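You operate a simulated robot arm through the tools that you are given. There is no shell and no other tool. Be economical: measure what you need, move in short steps, check, and stop when the job is done.

The job below is to be done with a simulated two-armed robot. You get a single attempt, and the scene is never put back.

TASK
Turn the zero knob to +1. Fetch the yellow wheel and set it on the top of the tool cart. Take the green wheel and leave it on the ledge of the air panel. Take the red grease cartridge from the end of the bench by the small grey shelf and put it on the low shelf of the tall grey stand. Pick up the green film roll from the lower board of the small grey shelf with one hand, pass it to the other hand and put it on the second shelf from the bottom from the top of the blue rack. Press the white zero button three times. Push the wide grey drawer shut. Open the grey drawer. Do these in any order. Set down upright: grease cartridge, film roll.

Only the result counts: the job must be done as asked and must still hold three seconds after the hand-in. Knocking over, shifting, dropping, spilling or breaking anything else fails it.

THE ROBOT
Two 7-joint arms with two-finger parallel grippers on one trunk, on a base that drives. Base frame: it is fixed to the floor where the robot stands at the start and does not move with it; the origin is under the middle of the robot, x ahead of it, y to its left, z up. Units: mm, degrees, N and s.
The left shoulder is at the start at [50, 165, 1155], the right one opposite. With the tool pointing down near the work surface each hand reaches from about 100 to 440 mm from the robot's upright axis, wherever it stands, measured 20 degrees to its own side. Places, roughly: film roll [750, -500, 500]; grease cartridge [500, 250, 1000]; green wheel (6x6x4 cm) [400, 100, 900]; grey drawer [500, 1600, 700]; ledge of the air panel (23x83 cm) [-1220, 980, 800]; low shelf of the tall grey stand (46x24 cm) [740, -900, 180]; second shelf from the bottom of the blue rack [-1100, 3900, 500]; top of the tool cart [-2100, 3900, 900]; white zero button [800, -800, 800]; wide grey drawer [600, -900, 700]; yellow wheel (6x6x4 cm) [400, 200, 900]; zero knob [500, 200, 900]. Payload 3.91 kg a hand.
The tool frame of a hand sits at the grasp point between the pads (the TCP): z along the fingers, y along the line on which they close. The tips reach 30 mm beyond it. The gripper opens to 110 mm. The fingers are 20 mm wide and 10 mm thick; the gripper's body (48 by 112 mm) begins 55 mm behind the TCP.
Orientation is that of the tool frame in the base frame, as a unit quaternion [x, y, z, w]. With the fingers straight down and closing along the base's y, the tool's x points along the base's -x, its y along +y and its z along -z.

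THE INTERFACE
- The arms move only by the tool drive_tool. It takes "left_steps", "right_steps" or both (then of equal length, played together; a hand with none holds still); each is a list of rows, each a list of 7 numbers: the shift along the base's x, y, z in units of 250 mm (1.0 is 250 mm), then the turn, a rotation vector about the base's x, y, z in units of 180 degrees (1.0 is 180 degrees), then the closure, from 0 (fully open) to 1 (shut). In form: [[tx, ty, tz, ax, ay, az, hand], ...]. A call has 1 to 20 rows; each row is the pose to reach, as a shift and turn from the pose commanded when the call began. A call with a number of a shift or a turn outside -1 to 1 is refused whole. A row lasts 0.2 s, in which the tool goes at most 50 mm and 8.6 degrees; a call with a longer step from one row to the next is refused whole, and so is a gripper value outside its range. Where a pose cannot be reached the arm comes as near as it can. A force on the tool above 40 N (or 10 N above the force at the start of the call, whichever is more), or a blocked arm, ends the call early, and 0.2 s more pass. The fingers move at their own pace (about 45 mm/s each) and stop on an object; they squeeze with about 26 N. The grip force told is the motor's: it shows also when the fingers shut on nothing. Time passes only in rows, and 0.2 s behind the last, so rows that repeat a pose let the fingers close. It gives the time, the measured TCP pose, the force on the tool (base axes), the opening and the grip force at its end, in the units of the frame above (readings bear some noise), with the torque about the TCP (base axes, N m) and any sound that the robot's microphone picked up.
- Cameras (640 x 400 px; columns grow to the right, rows downward): "scene" is now at [121.6, -5.7, 1343.1]; the picture's right is [-0.04, -1.00, 0.00], its down [-0.42, 0.02, -0.91] and it looks along [0.90, -0.04, -0.42] (base axes); focal length 214 px, centre (320, 200). "left" rides on the left gripper at [73, -17, -103] in its tool frame; the picture's right is [0.23, 0.97, 0.00], its down [-0.76, 0.18, -0.62] and it looks along [-0.61, 0.14, 0.78] (tool axes); focal length 222 px, centre (320, 200). "right" rides on the right gripper at [72, 17, -103] in its tool frame; the picture's right is [-0.23, 0.97, 0.00], its down [-0.76, -0.18, -0.62] and it looks along [-0.61, -0.14, 0.78] (tool axes); focal length 222 px, centre (320, 200).
- capture(camera): a new picture of that camera. No time passes.
- raise_lower(by): slides the trunk up (or, below 0, down) by that many mm; the arms and the scene camera ride with it, the base frame stays. It gives what a move gives, with no picture.
- base_move(legs): drives the robot by 1 to 6 legs, each [ahead, left, turn to the left] in mm, mm and degrees, along the robot's own axes; the way and the turn of a leg run together, so that a leg with both is an arc; at most 1500 mm and 180 degrees a leg. The arms and the cameras ride along, it lands a little off, and it stops where it bumps. It gives what a move gives.
- aim_head(pan, tilt): turns the head with the scene camera to pan (to the left, within 80 degrees either way) and tilt (down, from -29 to 69), counted from straight ahead of the robot. It gives what a move gives.
- measure_at(camera, pixels): there is no depth. For up to 12 entries [column, row, z] of the newest picture of that camera ("zoom" is the newest enlarged one), the place [x, y] in the base frame at which the ray of that pixel passes the height z, good to about 3 mm. No time passes.
- inspect(camera, box): a new picture of the part [left, top, right, bottom] of that camera's present view, enlarged. No time passes.
- finish_job(): hands the job in; it is judged then, once.

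Keep the steps short. Do not move on a guess: measure, check each grasp and each placing, and mend mistakes. In all there are 131 turns and 162 pictures (those below and enlarged ones count). Leave the grippers open and the arms clear of the work at the hand-in unless told otherwise, and finish with a single line.

The tools are called after "Emit:" as name(argument=value, ...) on one line, values as JSON. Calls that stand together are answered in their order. drive_tool: Moves the arms, as the interface text tells. Its arguments: {"type":"object","properties":{"left_steps":{"type":"array","items":{"type":"array","items":{"type":"number"}}},"right_steps":{"type":"array","items":{"type":"array","items":{"type":"number"}}}},"required":[]} The other tools are called the same way: raise_lower (by) slides the trunk up or down; base_move (legs) drives the base; aim_head (pan, tilt) turns the head that bears the scene camera; capture (camera) takes a picture; measure_at (camera, pixels) gives the place at which the rays of pixels pass given heights; inspect (camera, box) takes an enlarged picture of a part of a camera's view; finish_job () hands the job in.

At the start:

```text
time_s: 0.0
left_eef_pos: [428.6, 174.9, 1288.3]
left_orientation: [0.0, 1.0, 0.0, 0.0]
left_contact_force: [0.0, 0.2, 1.2]
left_ft_torque: [0.01, -0.02, 0.0]
left_gripper_width: 110.0
left_grasp_force: 0.1
right_eef_pos: [309.5, -169.8, 1277.5]
right_orientation: [0.0, 1.0, 0.001, 0.001]
right_contact_force: [-0.2, 0.2, 0.6]
right_ft_torque: [0.01, -0.01, 0.04]
right_gripper_width: 110.0
right_grasp_force: 0.1
trunk travel left (down, up): [-375.0, 128.0]
robot x, y, heading: [-0.5, -0.3, 0.3]
head pan, tilt: [-2.4, 25.1]
```

scene: 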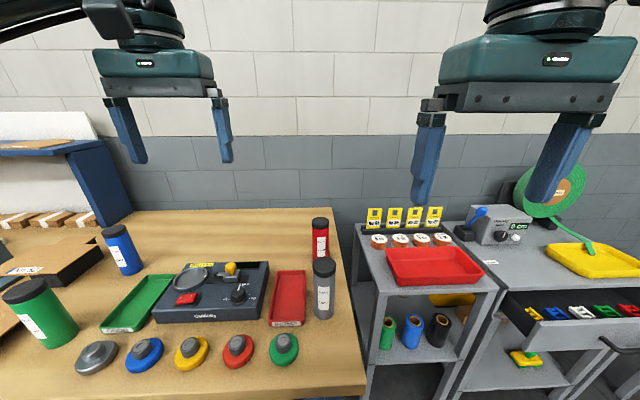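
right: 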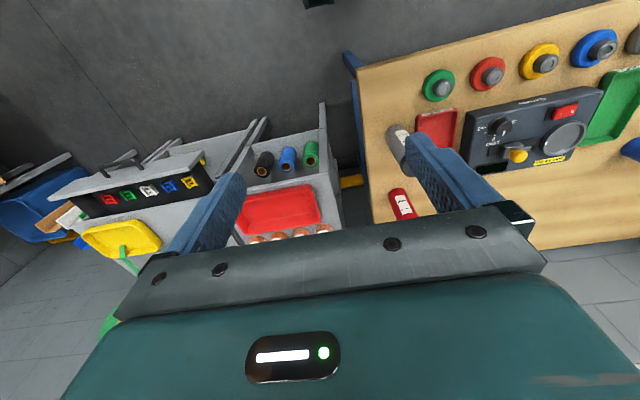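
left: 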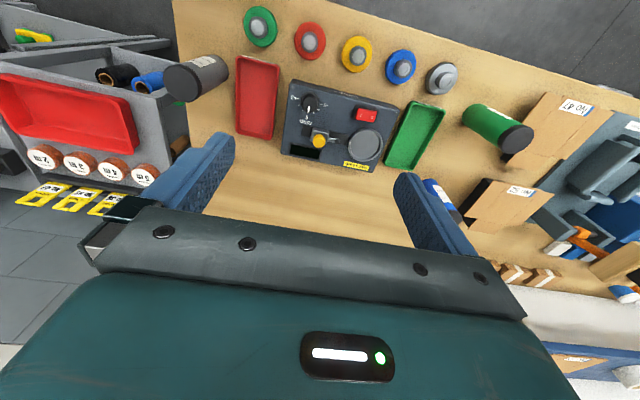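

I start by enlarging the bench instrument and the right-hand device to read their labels.

Emit:
inspect(camera="scene", box=[140, 210, 350, 380])

Emit:
inspect(camera="scene", box=[350, 190, 640, 400])

```text
2.35 times, centred on (245, 295) of scene
```

zoom: 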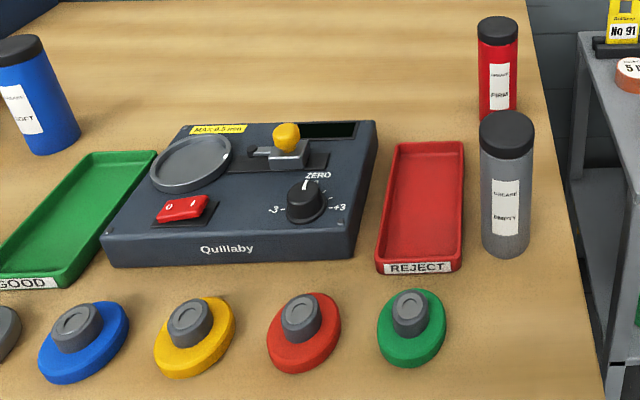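

```text
1.90 times, centred on (495, 295) of scene
```

zoom: 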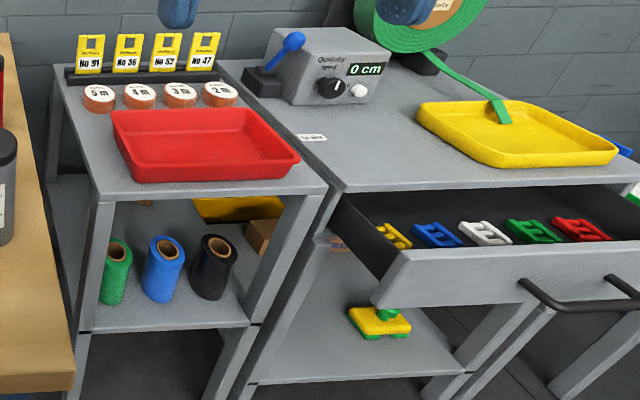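

The bench knob has -3/ZERO/+3 marks; the white button is on the front of the right device. Next I look around to the left and right.

Emit:
aim_head(pan=70, tilt=25)

Emit:
capture(camera="scene")

Emit:
aim_head(pan=-55, tilt=40)

Emit:
capture(camera="scene")

Emit:
aim_head(pan=0, tilt=55)

Emit:
capture(camera="scene")

```text
time_s: 1.4
left_eef_pos: [430.0, 175.8, 1288.5]
left_orientation: [-0.001, 1.0, 0.0, 0.0]
left_contact_force: [0.4, -0.3, 0.9]
left_ft_torque: [0.03, 0.02, 0.01]
left_gripper_width: 109.7
left_grasp_force: 0.0
right_eef_pos: [308.1, -168.6, 1276.4]
right_orientation: [0.0, 1.0, 0.001, 0.0]
right_contact_force: [0.8, 0.6, -0.2]
right_ft_torque: [-0.02, -0.01, 0.01]
right_gripper_width: 110.0
right_grasp_force: 0.1
trunk travel left (down, up): [-375.0, 128.0]
robot x, y, heading: [1.7, -0.7, 0.2]
head pan, tilt: [70.0, 25.0]
```

```text
156 pictures are left
```

scene: 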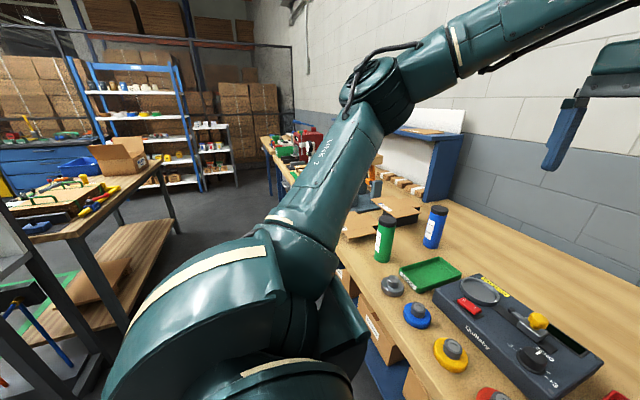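

```text
time_s: 3.5
left_eef_pos: [429.7, 176.0, 1287.7]
left_orientation: [-0.001, 1.0, 0.0, 0.0]
left_contact_force: [-0.5, -0.5, -0.7]
left_ft_torque: [0.03, 0.0, -0.04]
left_gripper_width: 110.0
left_grasp_force: 0.0
right_eef_pos: [309.0, -170.1, 1276.8]
right_orientation: [0.0, 1.0, 0.001, 0.001]
right_contact_force: [0.4, 0.0, -0.1]
right_ft_torque: [0.0, -0.01, 0.01]
right_gripper_width: 109.6
right_grasp_force: 0.1
trunk travel left (down, up): [-375.0, 128.0]
robot x, y, heading: [-0.5, -0.0, 0.0]
head pan, tilt: [-55.0, 40.0]
```

```text
155 pictures are left
```

scene: 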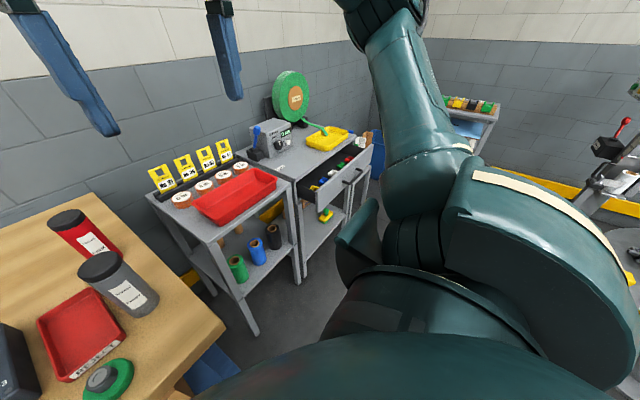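

```text
time_s: 4.7
left_eef_pos: [429.8, 175.5, 1288.0]
left_orientation: [-0.001, 1.0, 0.0, 0.0]
left_contact_force: [0.5, 0.3, 0.2]
left_ft_torque: [0.02, 0.01, -0.02]
left_gripper_width: 109.7
left_grasp_force: 0.1
right_eef_pos: [308.3, -170.7, 1277.4]
right_orientation: [0.0, 1.0, 0.001, -0.001]
right_contact_force: [0.4, -0.6, 0.2]
right_ft_torque: [0.05, 0.0, -0.02]
right_gripper_width: 109.9
right_grasp_force: 0.1
trunk travel left (down, up): [-375.0, 128.0]
robot x, y, heading: [-0.7, -0.8, -0.2]
head pan, tilt: [0.0, 55.0]
```

```text
154 pictures are left
```

scene: 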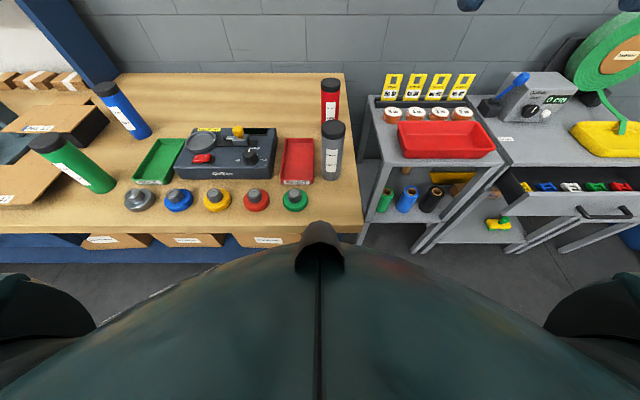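

I triangulate: the knob top (scene 250,156 / left 311,101) and green wheel hub (scene 294,194 / left 259,25) at several heights.

Emit:
measure_at(camera="scene", pixels=[[251, 153, 850], [251, 153, 900], [251, 153, 950], [294, 194, 850], [294, 194, 900], [294, 194, 950], [216, 193, 850], [216, 193, 900], [216, 193, 950], [360, 233, 850], [360, 233, 900]])

Emit:
measure_at(camera="left", pixels=[[310, 102, 850], [310, 102, 900], [310, 102, 950], [258, 25, 850], [258, 25, 900], [258, 25, 950], [356, 53, 850], [356, 53, 900], [356, 53, 950]])

```text
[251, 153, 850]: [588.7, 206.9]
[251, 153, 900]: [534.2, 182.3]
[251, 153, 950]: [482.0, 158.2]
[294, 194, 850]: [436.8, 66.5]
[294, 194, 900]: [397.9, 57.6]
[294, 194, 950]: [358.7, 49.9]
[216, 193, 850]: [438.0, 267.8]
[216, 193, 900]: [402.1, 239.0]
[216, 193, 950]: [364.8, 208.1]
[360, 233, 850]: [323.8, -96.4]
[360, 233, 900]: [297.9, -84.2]
```

```text
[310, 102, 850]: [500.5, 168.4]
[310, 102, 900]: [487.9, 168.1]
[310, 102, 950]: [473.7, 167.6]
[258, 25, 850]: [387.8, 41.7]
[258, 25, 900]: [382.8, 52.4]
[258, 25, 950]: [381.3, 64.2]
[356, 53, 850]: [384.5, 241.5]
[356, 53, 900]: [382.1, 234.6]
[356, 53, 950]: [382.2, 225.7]
```

Bench top seems around z 880. I zoom on knob from the scene and left cameras to read its present pointer.

Emit:
inspect(camera="scene", box=[200, 110, 300, 220])

Emit:
inspect(camera="left", box=[270, 60, 410, 180])

```text
3.64 times, centred on (250, 165) of scene
```

zoom: 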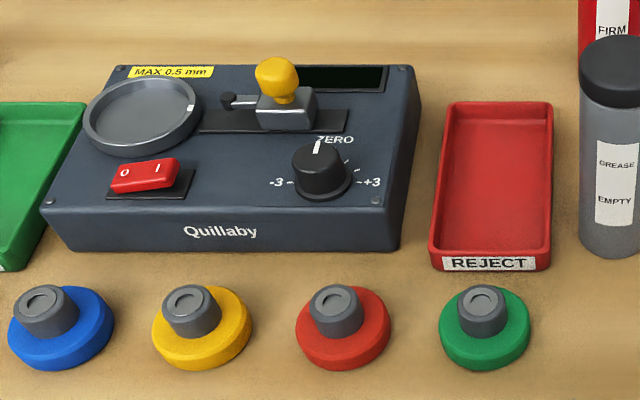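

```text
3.33 times, centred on (340, 120) of left
```

zoom: 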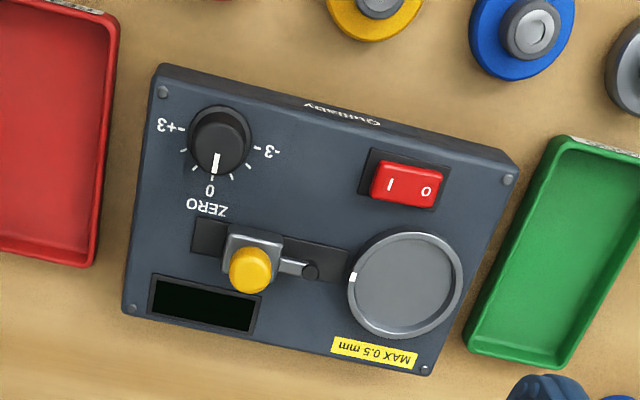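

The knob points at about 0 with 30° per mark, + being clockwise. The knob is ~500 mm off, so I drive ahead gently.

Emit:
base_move(legs=[[90, 0, 0]])

Emit:
aim_head(pan=20, tilt=60)

Emit:
capture(camera="scene")

Emit:
capture(camera="left")

```text
time_s: 5.8
left_eef_pos: [511.3, 185.1, 1288.1]
left_orientation: [-0.004, 1.0, 0.0, 0.0]
left_contact_force: [-1.1, 0.8, 0.2]
left_ft_torque: [-0.06, -0.06, 0.01]
left_gripper_width: 109.7
left_grasp_force: 0.2
right_eef_pos: [392.5, -160.4, 1275.1]
right_orientation: [-0.003, 1.0, 0.001, -0.001]
right_contact_force: [0.7, -0.4, 0.5]
right_ft_torque: [-0.03, -0.02, 0.0]
right_gripper_width: 110.2
right_grasp_force: 0.1
trunk travel left (down, up): [-375.0, 128.0]
robot x, y, heading: [82.1, 7.3, 0.2]
head pan, tilt: [0.0, 55.0]
```

```text
time_s: 6.7
left_eef_pos: [510.7, 184.9, 1289.3]
left_orientation: [-0.004, 1.0, 0.001, 0.001]
left_contact_force: [-0.2, 0.4, 0.9]
left_ft_torque: [0.03, 0.05, 0.03]
left_gripper_width: 109.9
left_grasp_force: 0.0
right_eef_pos: [391.5, -161.3, 1276.4]
right_orientation: [-0.004, 1.0, 0.001, -0.001]
right_contact_force: [0.2, 1.2, -0.2]
right_ft_torque: [-0.01, -0.01, 0.02]
right_gripper_width: 110.1
right_grasp_force: 0.0
trunk travel left (down, up): [-375.0, 128.0]
robot x, y, heading: [82.5, 2.8, 0.6]
head pan, tilt: [20.0, 60.0]
```

```text
151 pictures are left
```

scene: 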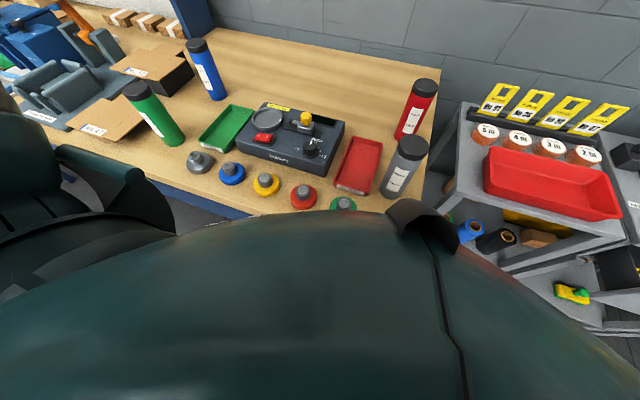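

```text
150 pictures are left
```

left: 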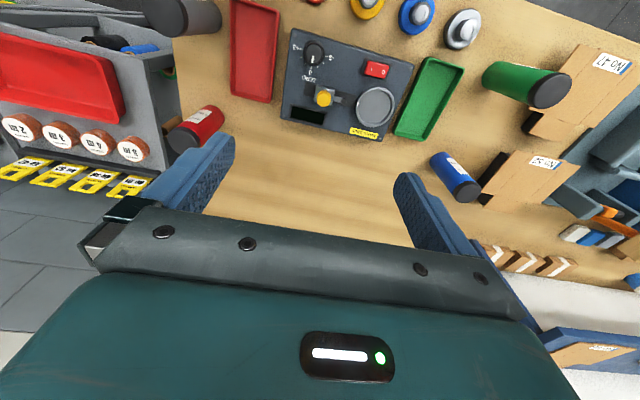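

Base moved 82 mm with no bump. I bring the left hand down above the knob to about z 1050 and look.

Emit:
drive_tool(left_steps=[[-0.02, -0.02, -0.19, 0, 0, 0, 0], [-0.04, -0.03, -0.38, 0, 0, 0, 0.2], [-0.06, -0.04, -0.57, 0, 0, 0, 0.4], [-0.08, -0.05, -0.76, 0, 0, 0, 0.5], [-0.1, -0.06, -0.92, 0, 0, 0, 0.5], [-0.1, -0.06, -0.92, 0, 0, 0, 0.5]])

Emit:
capture(camera="left")

```text
time_s: 8.1
left_eef_pos: [484.6, 170.6, 1059.1]
left_orientation: [-0.004, 1.0, -0.001, 0.001]
left_contact_force: [-1.2, -0.7, -0.1]
left_ft_torque: [-0.01, 0.01, -0.07]
left_gripper_width: 54.8
left_grasp_force: 0.0
right_eef_pos: [391.7, -160.6, 1276.9]
right_orientation: [-0.004, 1.0, 0.0, 0.0]
right_contact_force: [0.3, 0.1, 0.6]
right_ft_torque: [-0.02, -0.02, -0.01]
right_gripper_width: 110.0
right_grasp_force: 0.1
trunk travel left (down, up): [-375.0, 128.0]
robot x, y, heading: [84.8, 6.0, 0.5]
head pan, tilt: [20.0, 60.0]
```

```text
149 pictures are left
```

left: 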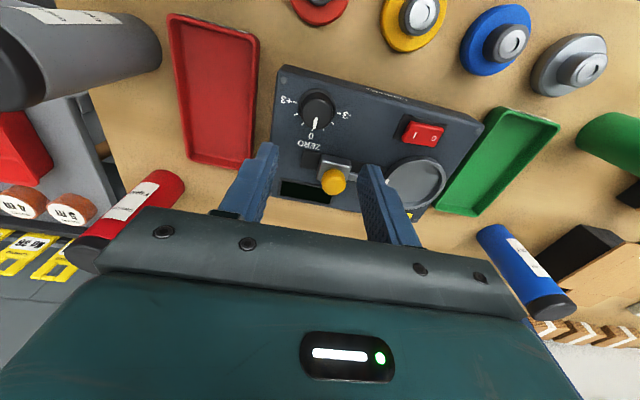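

Knob top at about (317,106). I zoom for pointer and measure.

Emit:
measure_at(camera="left", pixels=[[317, 104, 920], [317, 104, 940], [317, 104, 960], [283, 66, 920], [484, 122, 920], [427, 2, 920]])

Emit:
inspect(camera="left", box=[265, 60, 375, 170])

Emit:
measure_at(camera="scene", pixels=[[314, 143, 920], [314, 143, 940], [314, 143, 960]])

Emit:
inspect(camera="scene", box=[220, 80, 380, 220])

```text
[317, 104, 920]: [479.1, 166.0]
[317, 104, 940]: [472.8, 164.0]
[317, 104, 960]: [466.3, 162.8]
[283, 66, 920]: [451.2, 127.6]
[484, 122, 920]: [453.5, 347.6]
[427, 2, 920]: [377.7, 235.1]
```

```text
3.64 times, centred on (320, 115) of left
```

zoom: 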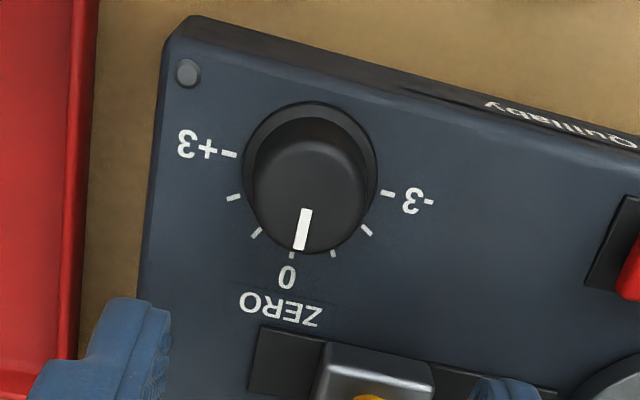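

```text
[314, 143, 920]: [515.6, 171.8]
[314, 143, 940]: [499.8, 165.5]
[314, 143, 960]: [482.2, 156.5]
```

```text
2.86 times, centred on (300, 150) of scene
```

zoom: 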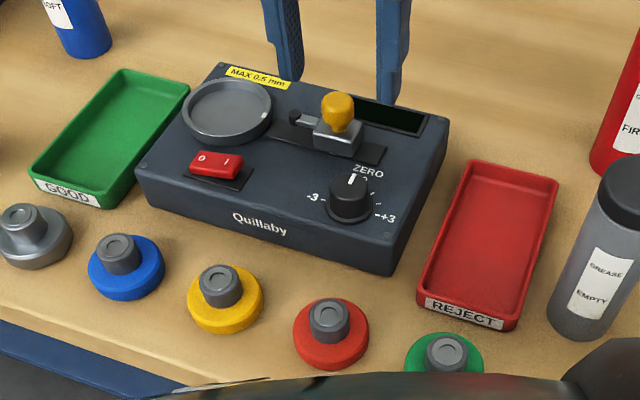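

I refine the knob-top pixels (scene 310.5,146; left 317.5,110.5) and measure again.

Emit:
measure_at(camera="scene", pixels=[[310.5, 144.5, 920], [310.5, 144.5, 940], [310.5, 144.5, 960], [291.5, 215, 880], [374, 157, 920], [248, 141, 920]])

Emit:
measure_at(camera="left", pixels=[[317.5, 110.5, 920], [317.5, 110.5, 940], [317.5, 110.5, 960], [335, 182, 920], [335, 182, 960]])

```text
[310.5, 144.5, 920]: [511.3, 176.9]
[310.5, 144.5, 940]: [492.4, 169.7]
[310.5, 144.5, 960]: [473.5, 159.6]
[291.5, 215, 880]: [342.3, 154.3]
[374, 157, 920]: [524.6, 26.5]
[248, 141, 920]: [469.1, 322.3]
```

```text
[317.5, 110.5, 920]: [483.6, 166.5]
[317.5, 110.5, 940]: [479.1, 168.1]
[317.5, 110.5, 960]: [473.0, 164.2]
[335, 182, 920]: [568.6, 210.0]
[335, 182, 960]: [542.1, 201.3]
```

Knob centre ≈ (477,165), top ≈ z 950. I lower to TCP z≈968 with the hand half open and check.

Emit:
drive_tool(left_steps=[[-0.03, -0.02, 0, 0, 0, 0, 0.45], [-0.03, -0.02, -0.18, 0, 0, 0, 0.45], [-0.03, -0.02, -0.36, 0, 0, 0, 0.45], [-0.03, -0.02, -0.36, 0, 0, 0, 0.45]])

Emit:
inspect(camera="left", box=[220, 40, 420, 240])

Emit:
inspect(camera="scene", box=[250, 90, 370, 190])

```text
time_s: 9.1
left_eef_pos: [477.5, 166.4, 968.5]
left_orientation: [-0.004, 1.0, 0.0, 0.0]
left_contact_force: [-0.8, 0.4, 0.5]
left_ft_torque: [0.0, 0.0, -0.03]
left_gripper_width: 60.6
left_grasp_force: 0.0
right_eef_pos: [392.9, -160.3, 1276.9]
right_orientation: [-0.004, 1.0, 0.001, 0.0]
right_contact_force: [-0.1, 0.3, 0.3]
right_ft_torque: [0.0, 0.0, 0.03]
right_gripper_width: 109.7
right_grasp_force: 0.0
trunk travel left (down, up): [-375.0, 128.0]
robot x, y, heading: [79.0, 4.3, 0.3]
head pan, tilt: [20.0, 60.0]
```

```text
2.00 times, centred on (320, 140) of left
```

zoom: 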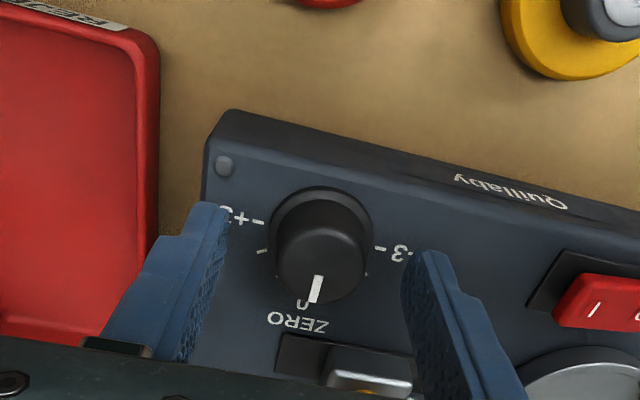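

```text
4.00 times, centred on (310, 140) of scene
```

zoom: 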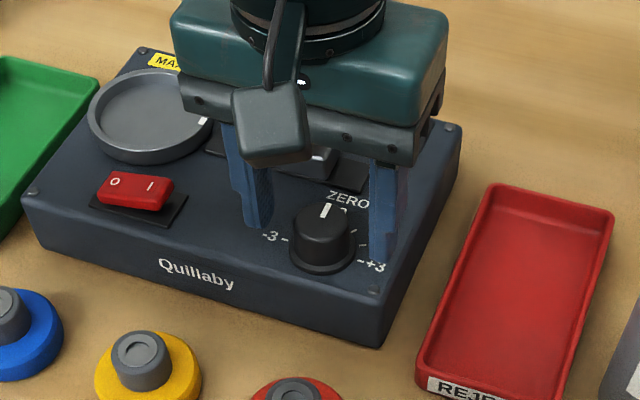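

Fingers straddle the knob nicely. I close on it.

Emit:
drive_tool(left_steps=[[0, 0, -0.01, 0, 0, 0, 0.6], [0, 0, -0.01, 0, 0, 0, 0.8], [0, 0, -0.01, 0, 0, 0, 1], [0, 0, -0.01, 0, 0, 0, 1], [0, 0, -0.01, 0, 0, 0, 1]])

Emit:
inspect(camera="left", box=[260, 80, 380, 200])

```text
time_s: 10.3
left_eef_pos: [478.0, 168.1, 965.6]
left_orientation: [-0.005, 1.0, -0.001, -0.001]
left_contact_force: [0.1, 1.9, -0.3]
left_ft_torque: [0.34, -0.31, 0.02]
left_gripper_width: 31.4
left_grasp_force: 45.3
right_eef_pos: [392.4, -158.9, 1277.0]
right_orientation: [-0.004, 1.0, 0.001, 0.0]
right_contact_force: [-0.2, 1.2, 1.6]
right_ft_torque: [-0.03, 0.0, -0.02]
right_gripper_width: 110.3
right_grasp_force: 0.1
trunk travel left (down, up): [-375.0, 128.0]
robot x, y, heading: [79.9, 9.8, 0.4]
head pan, tilt: [20.0, 60.0]
```

```text
3.33 times, centred on (320, 140) of left
```

zoom: 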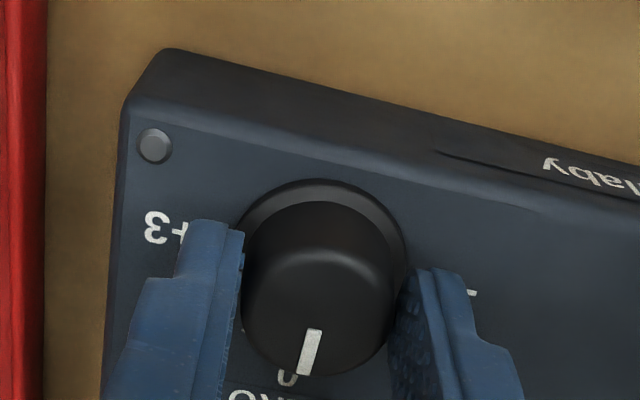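

Gripped at 31.4 mm. I turn clockwise 30° (−30° about z).

Emit:
drive_tool(left_steps=[[0, 0, 0, 0, 0, -0.042, 1], [0, 0, 0, 0, 0, -0.084, 1], [0, 0, 0, 0, 0, -0.126, 1], [0, 0, 0, 0, 0, -0.1667, 1], [0, 0, 0, 0, 0, -0.1667, 1], [0, 0, 0, 0, 0, -0.1667, 1]])

Emit:
inspect(camera="left", box=[260, 80, 380, 200])

```text
time_s: 11.7
left_eef_pos: [477.6, 167.9, 966.8]
left_orientation: [0.254, 0.967, 0.0, 0.001]
left_contact_force: [6.8, 17.7, 16.7]
left_ft_torque: [0.72, 0.82, 0.04]
left_gripper_width: 31.8
left_grasp_force: 45.1
right_eef_pos: [391.1, -158.6, 1278.0]
right_orientation: [-0.003, 1.0, 0.0, 0.0]
right_contact_force: [0.1, -0.5, -0.5]
right_ft_torque: [-0.01, 0.02, -0.01]
right_gripper_width: 109.8
right_grasp_force: 0.0
trunk travel left (down, up): [-375.0, 128.0]
robot x, y, heading: [83.9, 1.9, 0.3]
head pan, tilt: [20.0, 60.0]
```

```text
3.33 times, centred on (320, 140) of left
```

zoom: 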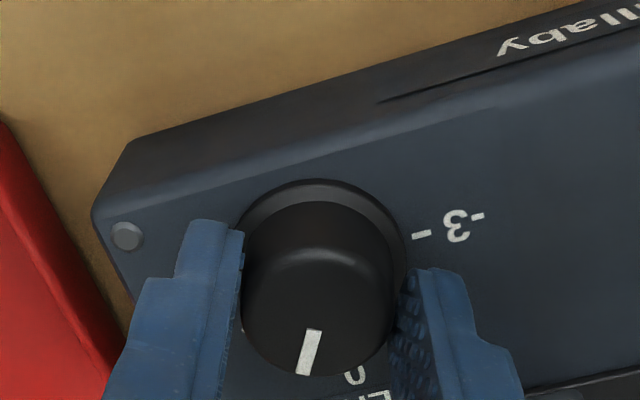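

The knob turned with the fingers. I release, lift and look.

Emit:
drive_tool(left_steps=[[0, 0, 0, 0, 0, 0, 0.6], [0, 0, 0, 0, 0, 0, 0.45], [0, 0, 0.16, 0, 0, 0, 0.45], [0, 0, 0.32, 0, 0, 0.04, 0.4], [0, 0, 0.48, 0, 0, 0.08, 0.3], [0, 0, 0.6, 0, 0, 0.12, 0.2], [0, 0, 0.6, 0, 0, 0.1667, 0.1]])

Emit:
capture(camera="left")

Emit:
inspect(camera="left", box=[250, 60, 370, 180])

```text
time_s: 13.3
left_eef_pos: [476.9, 165.5, 1114.0]
left_orientation: [-0.005, 1.0, 0.0, 0.0]
left_contact_force: [0.4, 0.3, -0.2]
left_ft_torque: [0.0, -0.02, -0.04]
left_gripper_width: 99.2
left_grasp_force: 0.1
right_eef_pos: [392.3, -161.3, 1275.7]
right_orientation: [-0.003, 1.0, 0.001, 0.0]
right_contact_force: [-0.2, -0.2, -0.3]
right_ft_torque: [0.0, -0.01, 0.0]
right_gripper_width: 110.0
right_grasp_force: 0.0
trunk travel left (down, up): [-375.0, 128.0]
robot x, y, heading: [86.8, 7.2, 0.7]
head pan, tilt: [20.0, 60.0]
```

```text
142 pictures are left
```

left: 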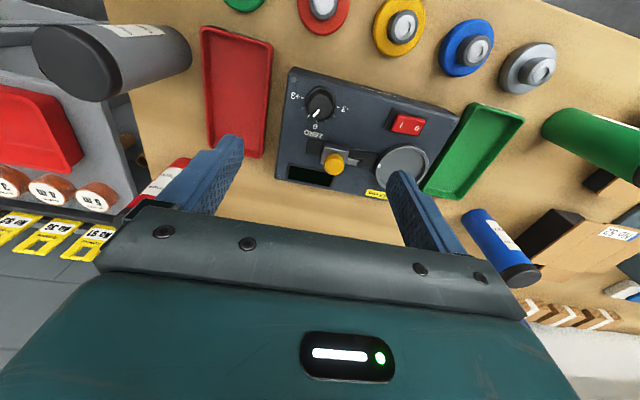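

```text
3.33 times, centred on (310, 120) of left
```

zoom: 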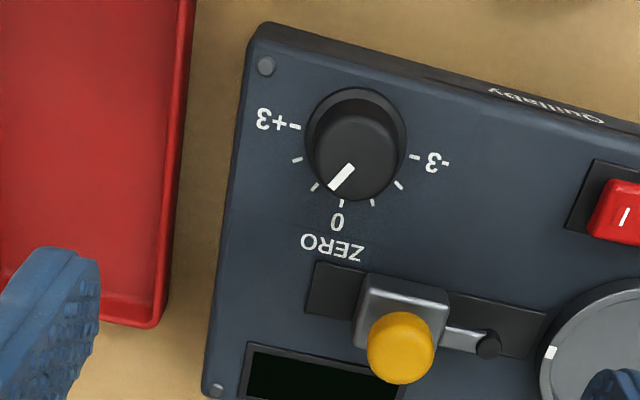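

The pointer now stands at +1. Next the red cartridge: I swing the head to see it.

Emit:
aim_head(pan=-5, tilt=45)

Emit:
capture(camera="scene")

Emit:
capture(camera="right")

```text
time_s: 14.2
left_eef_pos: [477.7, 167.4, 1115.2]
left_orientation: [-0.005, 1.0, -0.001, 0.0]
left_contact_force: [-0.2, -0.5, 0.0]
left_ft_torque: [-0.04, 0.01, 0.04]
left_gripper_width: 98.8
left_grasp_force: 0.0
right_eef_pos: [392.2, -159.3, 1275.2]
right_orientation: [-0.006, 1.0, 0.0, 0.001]
right_contact_force: [-0.3, 0.2, 0.8]
right_ft_torque: [0.02, -0.04, -0.01]
right_gripper_width: 109.8
right_grasp_force: 0.0
trunk travel left (down, up): [-375.0, 128.0]
robot x, y, heading: [84.5, 7.7, 0.7]
head pan, tilt: [-5.0, 45.0]
```

```text
140 pictures are left
```

scene: 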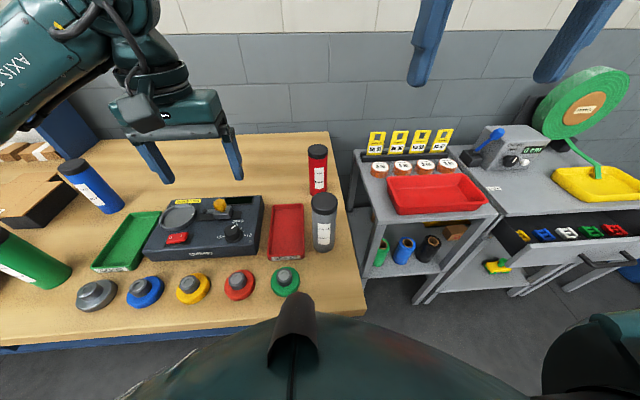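

```text
139 pictures are left
```

right: 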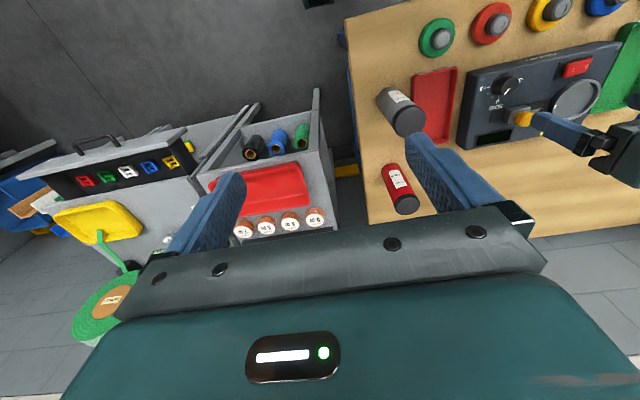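

I triangulate the red cartridge's cap and base.

Emit:
measure_at(camera="scene", pixels=[[317, 149, 960], [317, 149, 1000], [317, 149, 1040], [319, 192, 870], [319, 192, 890], [319, 192, 910], [367, 312, 870], [367, 312, 890], [329, 131, 880]])

Emit:
measure_at(camera="right", pixels=[[405, 204, 960], [405, 204, 1000], [405, 204, 1040], [394, 170, 870], [394, 170, 890], [394, 170, 910], [370, 222, 880]])

```text
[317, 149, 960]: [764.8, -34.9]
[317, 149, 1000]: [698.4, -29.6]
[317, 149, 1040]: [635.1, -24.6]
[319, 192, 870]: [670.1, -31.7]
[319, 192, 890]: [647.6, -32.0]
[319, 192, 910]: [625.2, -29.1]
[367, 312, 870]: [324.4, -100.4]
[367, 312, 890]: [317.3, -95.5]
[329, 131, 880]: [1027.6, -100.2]
```

```text
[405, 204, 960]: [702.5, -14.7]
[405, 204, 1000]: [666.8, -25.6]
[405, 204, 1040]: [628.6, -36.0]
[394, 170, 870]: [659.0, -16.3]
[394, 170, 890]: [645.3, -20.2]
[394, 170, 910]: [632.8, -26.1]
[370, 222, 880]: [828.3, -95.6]
```

Cartridge stands at about (638,-27), z 885–1035, too far from here and behind the grey one. I'll first work the right area (drawer, button). I lift the left hand and drive back and to the right.

Emit:
drive_tool(left_steps=[[0, 0, 0.18, 0, 0, 0, 0], [-0.1, 0, 0.36, 0, 0, 0, 0], [-0.2, 0, 0.54, 0, 0, 0, 0], [-0.3, 0, 0.68, 0, 0, 0, 0]])

Emit:
base_move(legs=[[-150, 0, 0], [0, -700, 0]])

Emit:
aim_head(pan=-10, tilt=40)

Emit:
capture(camera="scene")

```text
refused: row 2 steps farther than a row can; nothing moved
```

```text
time_s: 14.8
left_eef_pos: [476.6, 166.8, 1115.6]
left_orientation: [-0.006, 1.0, 0.001, 0.0]
left_contact_force: [0.6, 0.4, -0.1]
left_ft_torque: [-0.01, 0.0, 0.04]
left_gripper_width: 99.0
left_grasp_force: 0.1
right_eef_pos: [392.6, -158.4, 1276.2]
right_orientation: [-0.004, 1.0, 0.001, 0.0]
right_contact_force: [0.4, 0.6, -0.6]
right_ft_torque: [-0.01, -0.01, -0.01]
right_gripper_width: 110.1
right_grasp_force: 0.0
trunk travel left (down, up): [-375.0, 128.0]
robot x, y, heading: [80.3, 11.0, 1.0]
head pan, tilt: [-5.0, 45.0]
stopped in leg 1: the robot was blocked; the commanded pose is now the measured one
```

```text
time_s: 15.5
left_eef_pos: [477.3, 167.8, 1115.4]
left_orientation: [-0.006, 1.0, 0.001, 0.0]
left_contact_force: [0.0, -0.2, 0.5]
left_ft_torque: [0.0, -0.02, 0.0]
left_gripper_width: 99.3
left_grasp_force: 0.0
right_eef_pos: [393.1, -157.8, 1275.4]
right_orientation: [-0.004, 1.0, 0.001, 0.0]
right_contact_force: [0.4, -0.9, -0.9]
right_ft_torque: [0.0, -0.03, 0.0]
right_gripper_width: 109.8
right_grasp_force: 0.1
trunk travel left (down, up): [-375.0, 128.0]
robot x, y, heading: [83.6, 4.8, 0.6]
head pan, tilt: [-10.0, 40.0]
```

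```text
138 pictures are left
```

scene: 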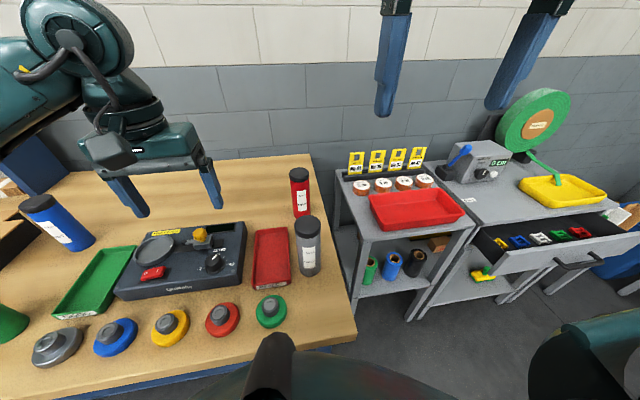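

The back drive was blocked at once and the arm call was refused for step size. I raise the left arm with shorter steps, then try a small back move.

Emit:
drive_tool(left_steps=[[0, 0, 0.18, 0, 0, 0, 0], [-0.05, 0, 0.36, 0, 0, 0, 0], [-0.1, 0, 0.54, 0, 0, 0, 0], [-0.18, 0, 0.68, 0, 0, 0, 0]])

Emit:
base_move(legs=[[-40, 0, 0]])

```text
time_s: 16.5
left_eef_pos: [430.8, 167.1, 1284.8]
left_orientation: [-0.005, 1.0, 0.0, 0.0]
left_contact_force: [0.0, 0.8, -0.1]
left_ft_torque: [-0.01, -0.02, -0.03]
left_gripper_width: 109.9
left_grasp_force: 0.0
right_eef_pos: [391.3, -157.6, 1276.8]
right_orientation: [-0.004, 1.0, 0.001, -0.001]
right_contact_force: [0.2, 0.0, 0.5]
right_ft_torque: [0.03, -0.01, -0.04]
right_gripper_width: 110.0
right_grasp_force: 0.0
trunk travel left (down, up): [-375.0, 128.0]
robot x, y, heading: [83.4, 8.9, 0.6]
head pan, tilt: [-10.0, 40.0]
```

```text
time_s: 17.4
left_eef_pos: [391.4, 166.9, 1284.9]
left_orientation: [-0.005, 1.0, 0.0, 0.0]
left_contact_force: [-0.6, 0.2, 0.4]
left_ft_torque: [0.0, -0.07, -0.02]
left_gripper_width: 110.1
left_grasp_force: 0.1
right_eef_pos: [352.0, -158.5, 1276.4]
right_orientation: [-0.004, 1.0, 0.001, 0.001]
right_contact_force: [0.4, 0.4, -0.5]
right_ft_torque: [0.01, -0.04, 0.02]
right_gripper_width: 110.0
right_grasp_force: 0.1
trunk travel left (down, up): [-375.0, 128.0]
robot x, y, heading: [41.5, 7.4, 0.7]
head pan, tilt: [-10.0, 40.0]
```

That worked. Continue: back 60, then to the right.

Emit:
base_move(legs=[[-60, 0, 0], [0, -350, 0], [0, -350, 0]])

Emit:
capture(camera="scene")

```text
time_s: 24.7
left_eef_pos: [339.1, -522.5, 1284.1]
left_orientation: [-0.002, 1.0, 0.0, 0.0]
left_contact_force: [0.4, -0.4, 0.4]
left_ft_torque: [-0.01, 0.01, 0.01]
left_gripper_width: 109.9
left_grasp_force: 0.1
right_eef_pos: [298.4, -849.2, 1277.7]
right_orientation: [-0.001, 1.0, 0.001, -0.001]
right_contact_force: [-0.5, -0.7, -0.6]
right_ft_torque: [0.02, 0.01, 0.02]
right_gripper_width: 110.0
right_grasp_force: 0.0
trunk travel left (down, up): [-375.0, 128.0]
robot x, y, heading: [-10.1, -677.2, 0.5]
head pan, tilt: [-10.0, 40.0]
```

```text
137 pictures are left
```

scene: 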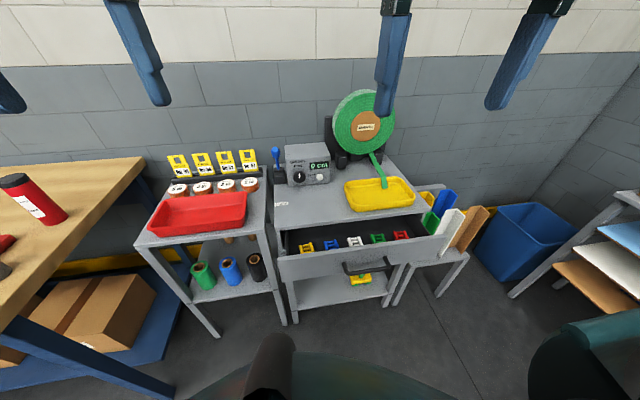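

Good view. I zoom on the stand and measure key points.

Emit:
inspect(camera="scene", box=[250, 130, 470, 320])

Emit:
measure_at(camera="scene", pixels=[[297, 308, 180], [388, 298, 180], [287, 257, 700], [445, 238, 700], [320, 177, 800], [320, 177, 830], [276, 224, 800], [426, 206, 800], [375, 269, 700], [297, 308, 220], [360, 281, 200]])

```text
2.11 times, centred on (360, 225) of scene
```

zoom: 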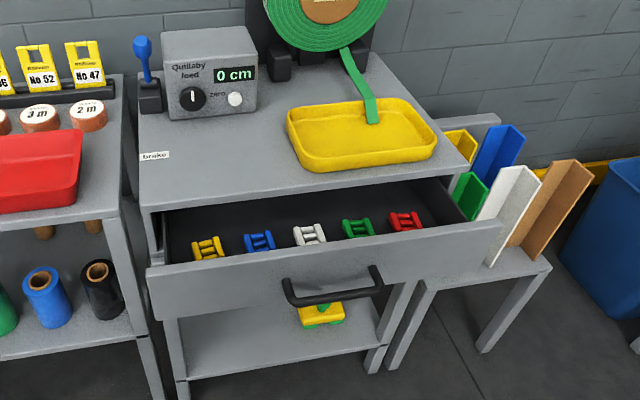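

```text
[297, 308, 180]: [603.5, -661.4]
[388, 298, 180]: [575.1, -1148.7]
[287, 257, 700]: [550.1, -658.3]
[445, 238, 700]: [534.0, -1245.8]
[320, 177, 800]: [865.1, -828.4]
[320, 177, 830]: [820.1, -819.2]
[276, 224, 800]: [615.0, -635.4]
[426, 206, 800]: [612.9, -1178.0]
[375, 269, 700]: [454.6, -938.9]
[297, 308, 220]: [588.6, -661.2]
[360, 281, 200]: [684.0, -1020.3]
```

The drawer's front is at x≈545 (open), handle further out; table edge at x≈613, button near (830,-820). I drive ahead 190 and lower the trunk 200, then look with the right hand.

Emit:
base_move(legs=[[190, 0, 0]])

Emit:
raise_lower(by=-200)

Emit:
capture(camera="right")

Emit:
capture(camera="scene")

```text
time_s: 26.2
left_eef_pos: [527.3, -523.4, 1284.6]
left_orientation: [-0.001, 1.0, 0.0, 0.0]
left_contact_force: [0.1, -0.5, 0.2]
left_ft_torque: [0.02, 0.01, 0.01]
left_gripper_width: 110.0
left_grasp_force: 0.0
right_eef_pos: [483.2, -848.3, 1276.8]
right_orientation: [0.0, 1.0, 0.001, -0.001]
right_contact_force: [0.1, -0.3, 0.8]
right_ft_torque: [-0.03, 0.01, -0.01]
right_gripper_width: 110.1
right_grasp_force: 0.0
trunk travel left (down, up): [-375.0, 128.0]
robot x, y, heading: [175.7, -679.3, 0.5]
head pan, tilt: [-10.0, 40.0]
```

```text
time_s: 28.4
left_eef_pos: [525.7, -524.0, 1084.6]
left_orientation: [-0.001, 1.0, 0.001, 0.0]
left_contact_force: [0.6, 0.3, 0.0]
left_ft_torque: [0.04, -0.03, -0.03]
left_gripper_width: 110.0
left_grasp_force: 0.0
right_eef_pos: [482.9, -848.5, 1076.7]
right_orientation: [0.0, 1.0, 0.001, 0.0]
right_contact_force: [0.5, -1.2, 0.6]
right_ft_torque: [-0.02, -0.02, 0.0]
right_gripper_width: 110.1
right_grasp_force: 0.1
trunk travel left (down, up): [-175.0, 328.0]
robot x, y, heading: [176.9, -678.9, 0.1]
head pan, tilt: [-10.0, 40.0]
```

```text
135 pictures are left
```

right: 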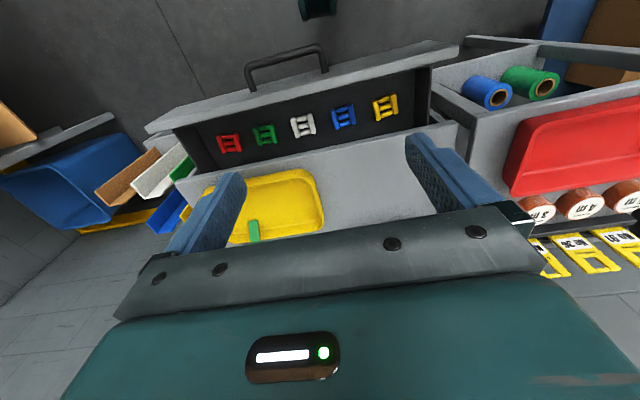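

```text
134 pictures are left
```

scene: 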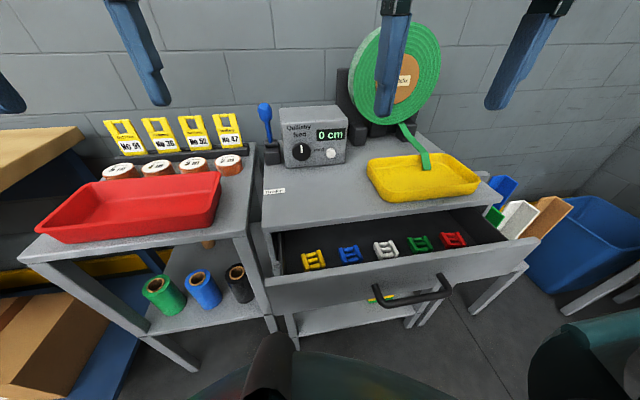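

Measure drawer front top corners (scene 272,283 / 538,240; right 457,44 / 150,128), the button and table edge.

Emit:
measure_at(camera="scene", pixels=[[270, 284, 680], [270, 284, 720], [270, 284, 760], [538, 240, 680], [538, 240, 720], [538, 240, 760], [331, 152, 800], [331, 152, 820], [331, 152, 840], [264, 228, 760], [264, 228, 800]])

Emit:
measure_at(camera="right", pixels=[[457, 42, 680], [457, 42, 720], [457, 42, 760], [148, 127, 680], [148, 127, 720], [148, 127, 760], [285, 60, 680]])

```text
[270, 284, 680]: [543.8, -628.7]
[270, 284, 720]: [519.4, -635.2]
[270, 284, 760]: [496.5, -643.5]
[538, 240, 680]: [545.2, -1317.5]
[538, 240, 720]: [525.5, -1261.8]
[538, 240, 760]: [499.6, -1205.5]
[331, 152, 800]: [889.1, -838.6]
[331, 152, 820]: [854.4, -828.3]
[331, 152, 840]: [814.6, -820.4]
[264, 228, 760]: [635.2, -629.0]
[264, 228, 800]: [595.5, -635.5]
```

```text
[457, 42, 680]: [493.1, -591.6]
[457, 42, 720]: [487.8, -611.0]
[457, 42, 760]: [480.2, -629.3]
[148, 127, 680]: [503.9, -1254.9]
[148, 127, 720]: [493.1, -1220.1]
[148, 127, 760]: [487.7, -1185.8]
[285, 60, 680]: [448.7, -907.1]
```

Drawer front top at ≈(487, z 770), spanning y −640…−1200, ~110 mm open. I turn the right hand to point forward (closed fist), for drawer and button.

Emit:
drive_tool(right_steps=[[0.03, 0.04, 0, 0, -0.046, 0, 0.3], [0.06, 0.08, 0, 0, -0.092, 0, 0.6], [0.09, 0.12, 0, 0, -0.138, 0, 0.9], [0.12, 0.16, 0, 0, -0.184, 0, 1], [0.15, 0.2, 0, 0, -0.23, 0, 1], [0.18, 0.24, 0, 0, -0.276, 0, 1], [0.21, 0.28, 0, 0, -0.322, 0, 1], [0.24, 0.32, 0, 0, -0.368, 0, 1], [0.27, 0.36, 0, 0, -0.414, 0, 1], [0.3, 0.4, 0, 0, -0.46, 0, 1], [0.32, 0.4, 0, 0, -0.5, 0, 1]])

Emit:
capture(camera="right")

```text
time_s: 30.8
left_eef_pos: [525.1, -523.2, 1084.7]
left_orientation: [-0.001, 1.0, 0.001, -0.001]
left_contact_force: [0.0, 0.8, -0.8]
left_ft_torque: [0.02, 0.01, -0.01]
left_gripper_width: 110.0
left_grasp_force: 0.0
right_eef_pos: [562.6, -747.5, 1078.2]
right_orientation: [0.0, 0.706, 0.0, 0.708]
right_contact_force: [-0.7, -0.2, 1.1]
right_ft_torque: [0.0, 0.03, 0.0]
right_gripper_width: 0.1
right_grasp_force: 25.8
trunk travel left (down, up): [-175.0, 328.0]
robot x, y, heading: [175.4, -680.8, 0.3]
head pan, tilt: [-10.0, 40.0]
```

```text
133 pictures are left
```

right: 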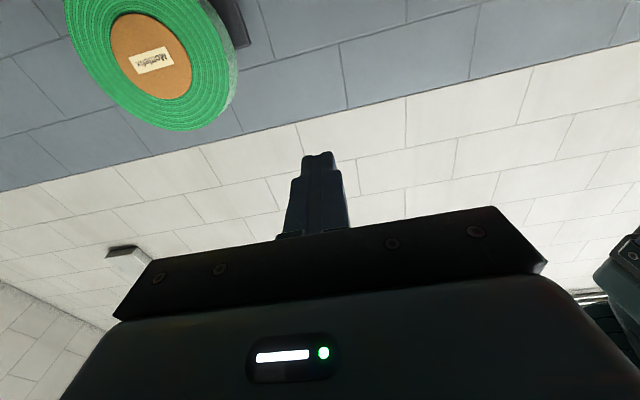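

The hand points forward. I back the base 170 and lower the hand toward z≈725 at y≈−745, clear of the drawer.

Emit:
base_move(legs=[[-170, 0, 0]])

Emit:
drive_tool(right_steps=[[0, 0, -0.19, 0, 0, 0, 1], [0, 0, -0.38, 0, 0, 0, 1], [0, 0, -0.57, 0, 0, 0, 1], [0, 0, -0.76, 0, 0, 0, 1], [0, 0, -0.95, 0, 0, 0, 1], [0, 0, -0.95, 0, 0, 0, 1]])

Emit:
drive_tool(right_steps=[[0, 0, -0.19, 0, 0, 0, 1], [0, 0, -0.38, 0, 0, 0, 1], [0, 0, -0.44, 0, 0, 0, 1]])

Emit:
capture(camera="scene")

```text
time_s: 32.2
left_eef_pos: [358.7, -523.6, 1084.4]
left_orientation: [-0.002, 1.0, 0.0, 0.0]
left_contact_force: [0.0, -0.3, 0.0]
left_ft_torque: [0.02, -0.01, -0.01]
left_gripper_width: 110.0
left_grasp_force: 0.1
right_eef_pos: [395.9, -748.2, 1077.2]
right_orientation: [0.0, 0.707, 0.0, 0.707]
right_contact_force: [-0.9, -0.1, 0.1]
right_ft_torque: [-0.02, 0.02, 0.0]
right_gripper_width: 0.2
right_grasp_force: 26.4
trunk travel left (down, up): [-175.0, 328.0]
robot x, y, heading: [10.5, -682.0, -0.1]
head pan, tilt: [-10.0, 40.0]
```

```text
time_s: 33.6
left_eef_pos: [359.3, -524.1, 1085.2]
left_orientation: [-0.002, 1.0, -0.001, 0.0]
left_contact_force: [-0.5, 0.5, -1.1]
left_ft_torque: [0.0, 0.01, 0.01]
left_gripper_width: 110.2
left_grasp_force: 0.0
right_eef_pos: [398.9, -746.7, 840.1]
right_orientation: [-0.001, 0.707, -0.001, 0.708]
right_contact_force: [1.3, -0.1, -0.1]
right_ft_torque: [-0.04, 0.01, -0.01]
right_gripper_width: 0.2
right_grasp_force: 25.9
right hand out of reach, approached as far as the arm can: row 2, 3
trunk travel left (down, up): [-175.0, 328.0]
robot x, y, heading: [6.2, -677.2, 0.2]
head pan, tilt: [-10.0, 40.0]
```

```text
time_s: 34.5
left_eef_pos: [359.0, -525.3, 1084.5]
left_orientation: [-0.001, 1.0, 0.0, -0.001]
left_contact_force: [0.9, -0.3, -0.3]
left_ft_torque: [0.03, 0.01, 0.01]
left_gripper_width: 109.9
left_grasp_force: 0.1
right_eef_pos: [437.1, -725.5, 746.0]
right_orientation: [0.0, 0.71, 0.001, 0.704]
right_contact_force: [0.5, -0.1, 0.2]
right_ft_torque: [0.0, 0.04, 0.0]
right_gripper_width: 0.5
right_grasp_force: 26.1
right hand out of reach, approached as far as the arm can: row 1, 2, 3
trunk travel left (down, up): [-175.0, 328.0]
robot x, y, heading: [7.0, -678.9, -0.0]
head pan, tilt: [-10.0, 40.0]
```

```text
132 pictures are left
```

scene: 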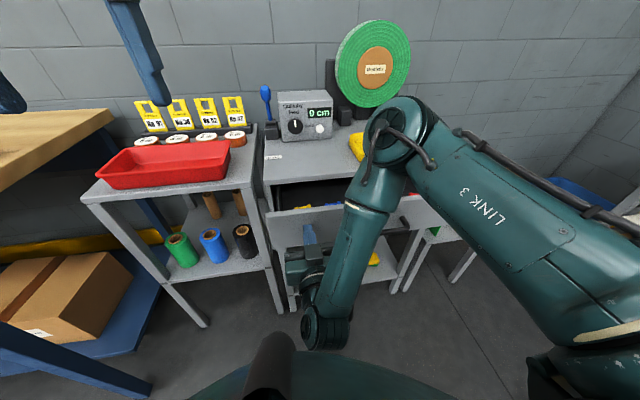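

The fist is just in front of the drawer panel at (437,−725,746). I push forward slowly; the force limit will stop at the end.

Emit:
drive_tool(right_steps=[[0.18, 0, 0, 0, 0, 0, 1], [0.26, 0, 0, 0, 0, 0, 1], [0.34, 0, 0, 0, 0, 0, 1], [0.42, 0, 0, 0, 0, 0, 1], [0.5, 0, 0, 0, 0, 0, 1], [0.58, 0, 0, 0, 0, 0, 1], [0.64, 0, 0, 0, 0, 0, 1], [0.7, 0, 0, 0, 0, 0, 1], [0.76, 0, 0, 0, 0, 0, 1]])

Emit:
capture(camera="scene")

```text
time_s: 35.8
left_eef_pos: [357.3, -524.3, 1083.8]
left_orientation: [-0.002, 1.0, 0.0, 0.0]
left_contact_force: [0.2, -0.6, 0.9]
left_ft_torque: [0.04, 0.02, -0.01]
left_gripper_width: 110.0
left_grasp_force: 0.1
right_eef_pos: [559.0, -696.8, 769.6]
right_orientation: [0.002, 0.708, -0.003, 0.706]
right_contact_force: [-7.6, -3.4, 3.8]
right_ft_torque: [0.02, -0.13, -0.06]
right_gripper_width: 0.0
right_grasp_force: 25.4
right hand out of reach, approached as far as the arm can: row 1, 2, 3, 4, 5, 6
trunk travel left (down, up): [-175.0, 328.0]
robot x, y, heading: [7.1, -682.6, 0.0]
head pan, tilt: [-10.0, 40.0]
stopped in row 6 (right hand): the force on the tool passed its limit at 50 N (the readings are from after the stop); the commanded pose is now the measured one
```

```text
131 pictures are left
```

scene: 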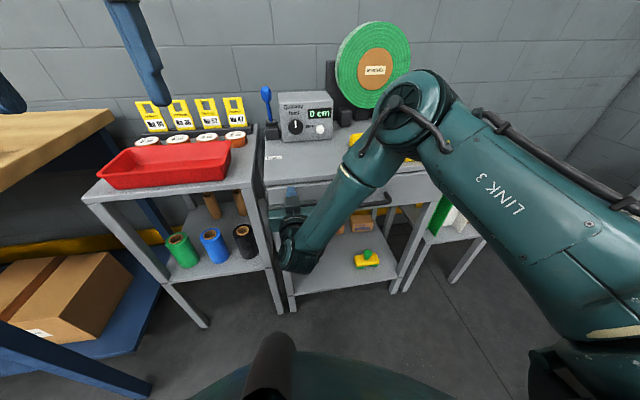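

Stopped by force at x=559. I back off and check whether the drawer is fully shut.

Emit:
drive_tool(right_steps=[[-0.15, 0, 0, 0, 0, 0, 1], [-0.3, 0, 0.02, 0, 0, 0, 1]])

Emit:
inspect(camera="scene", box=[230, 120, 450, 320])

```text
time_s: 36.4
left_eef_pos: [358.6, -524.3, 1084.1]
left_orientation: [-0.001, 1.0, 0.0, 0.0]
left_contact_force: [0.1, -0.2, 0.0]
left_ft_torque: [-0.02, 0.0, 0.01]
left_gripper_width: 110.1
left_grasp_force: 0.1
right_eef_pos: [483.3, -699.4, 772.7]
right_orientation: [0.002, 0.71, -0.004, 0.704]
right_contact_force: [0.1, -0.2, -0.3]
right_ft_torque: [0.0, 0.0, 0.0]
right_gripper_width: 0.0
right_grasp_force: 26.4
trunk travel left (down, up): [-175.0, 328.0]
robot x, y, heading: [6.7, -678.8, 0.0]
head pan, tilt: [-10.0, 40.0]
```

```text
2.00 times, centred on (340, 220) of scene
```

zoom: 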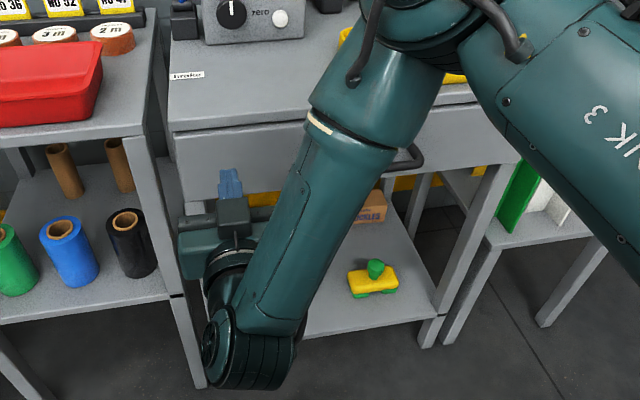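

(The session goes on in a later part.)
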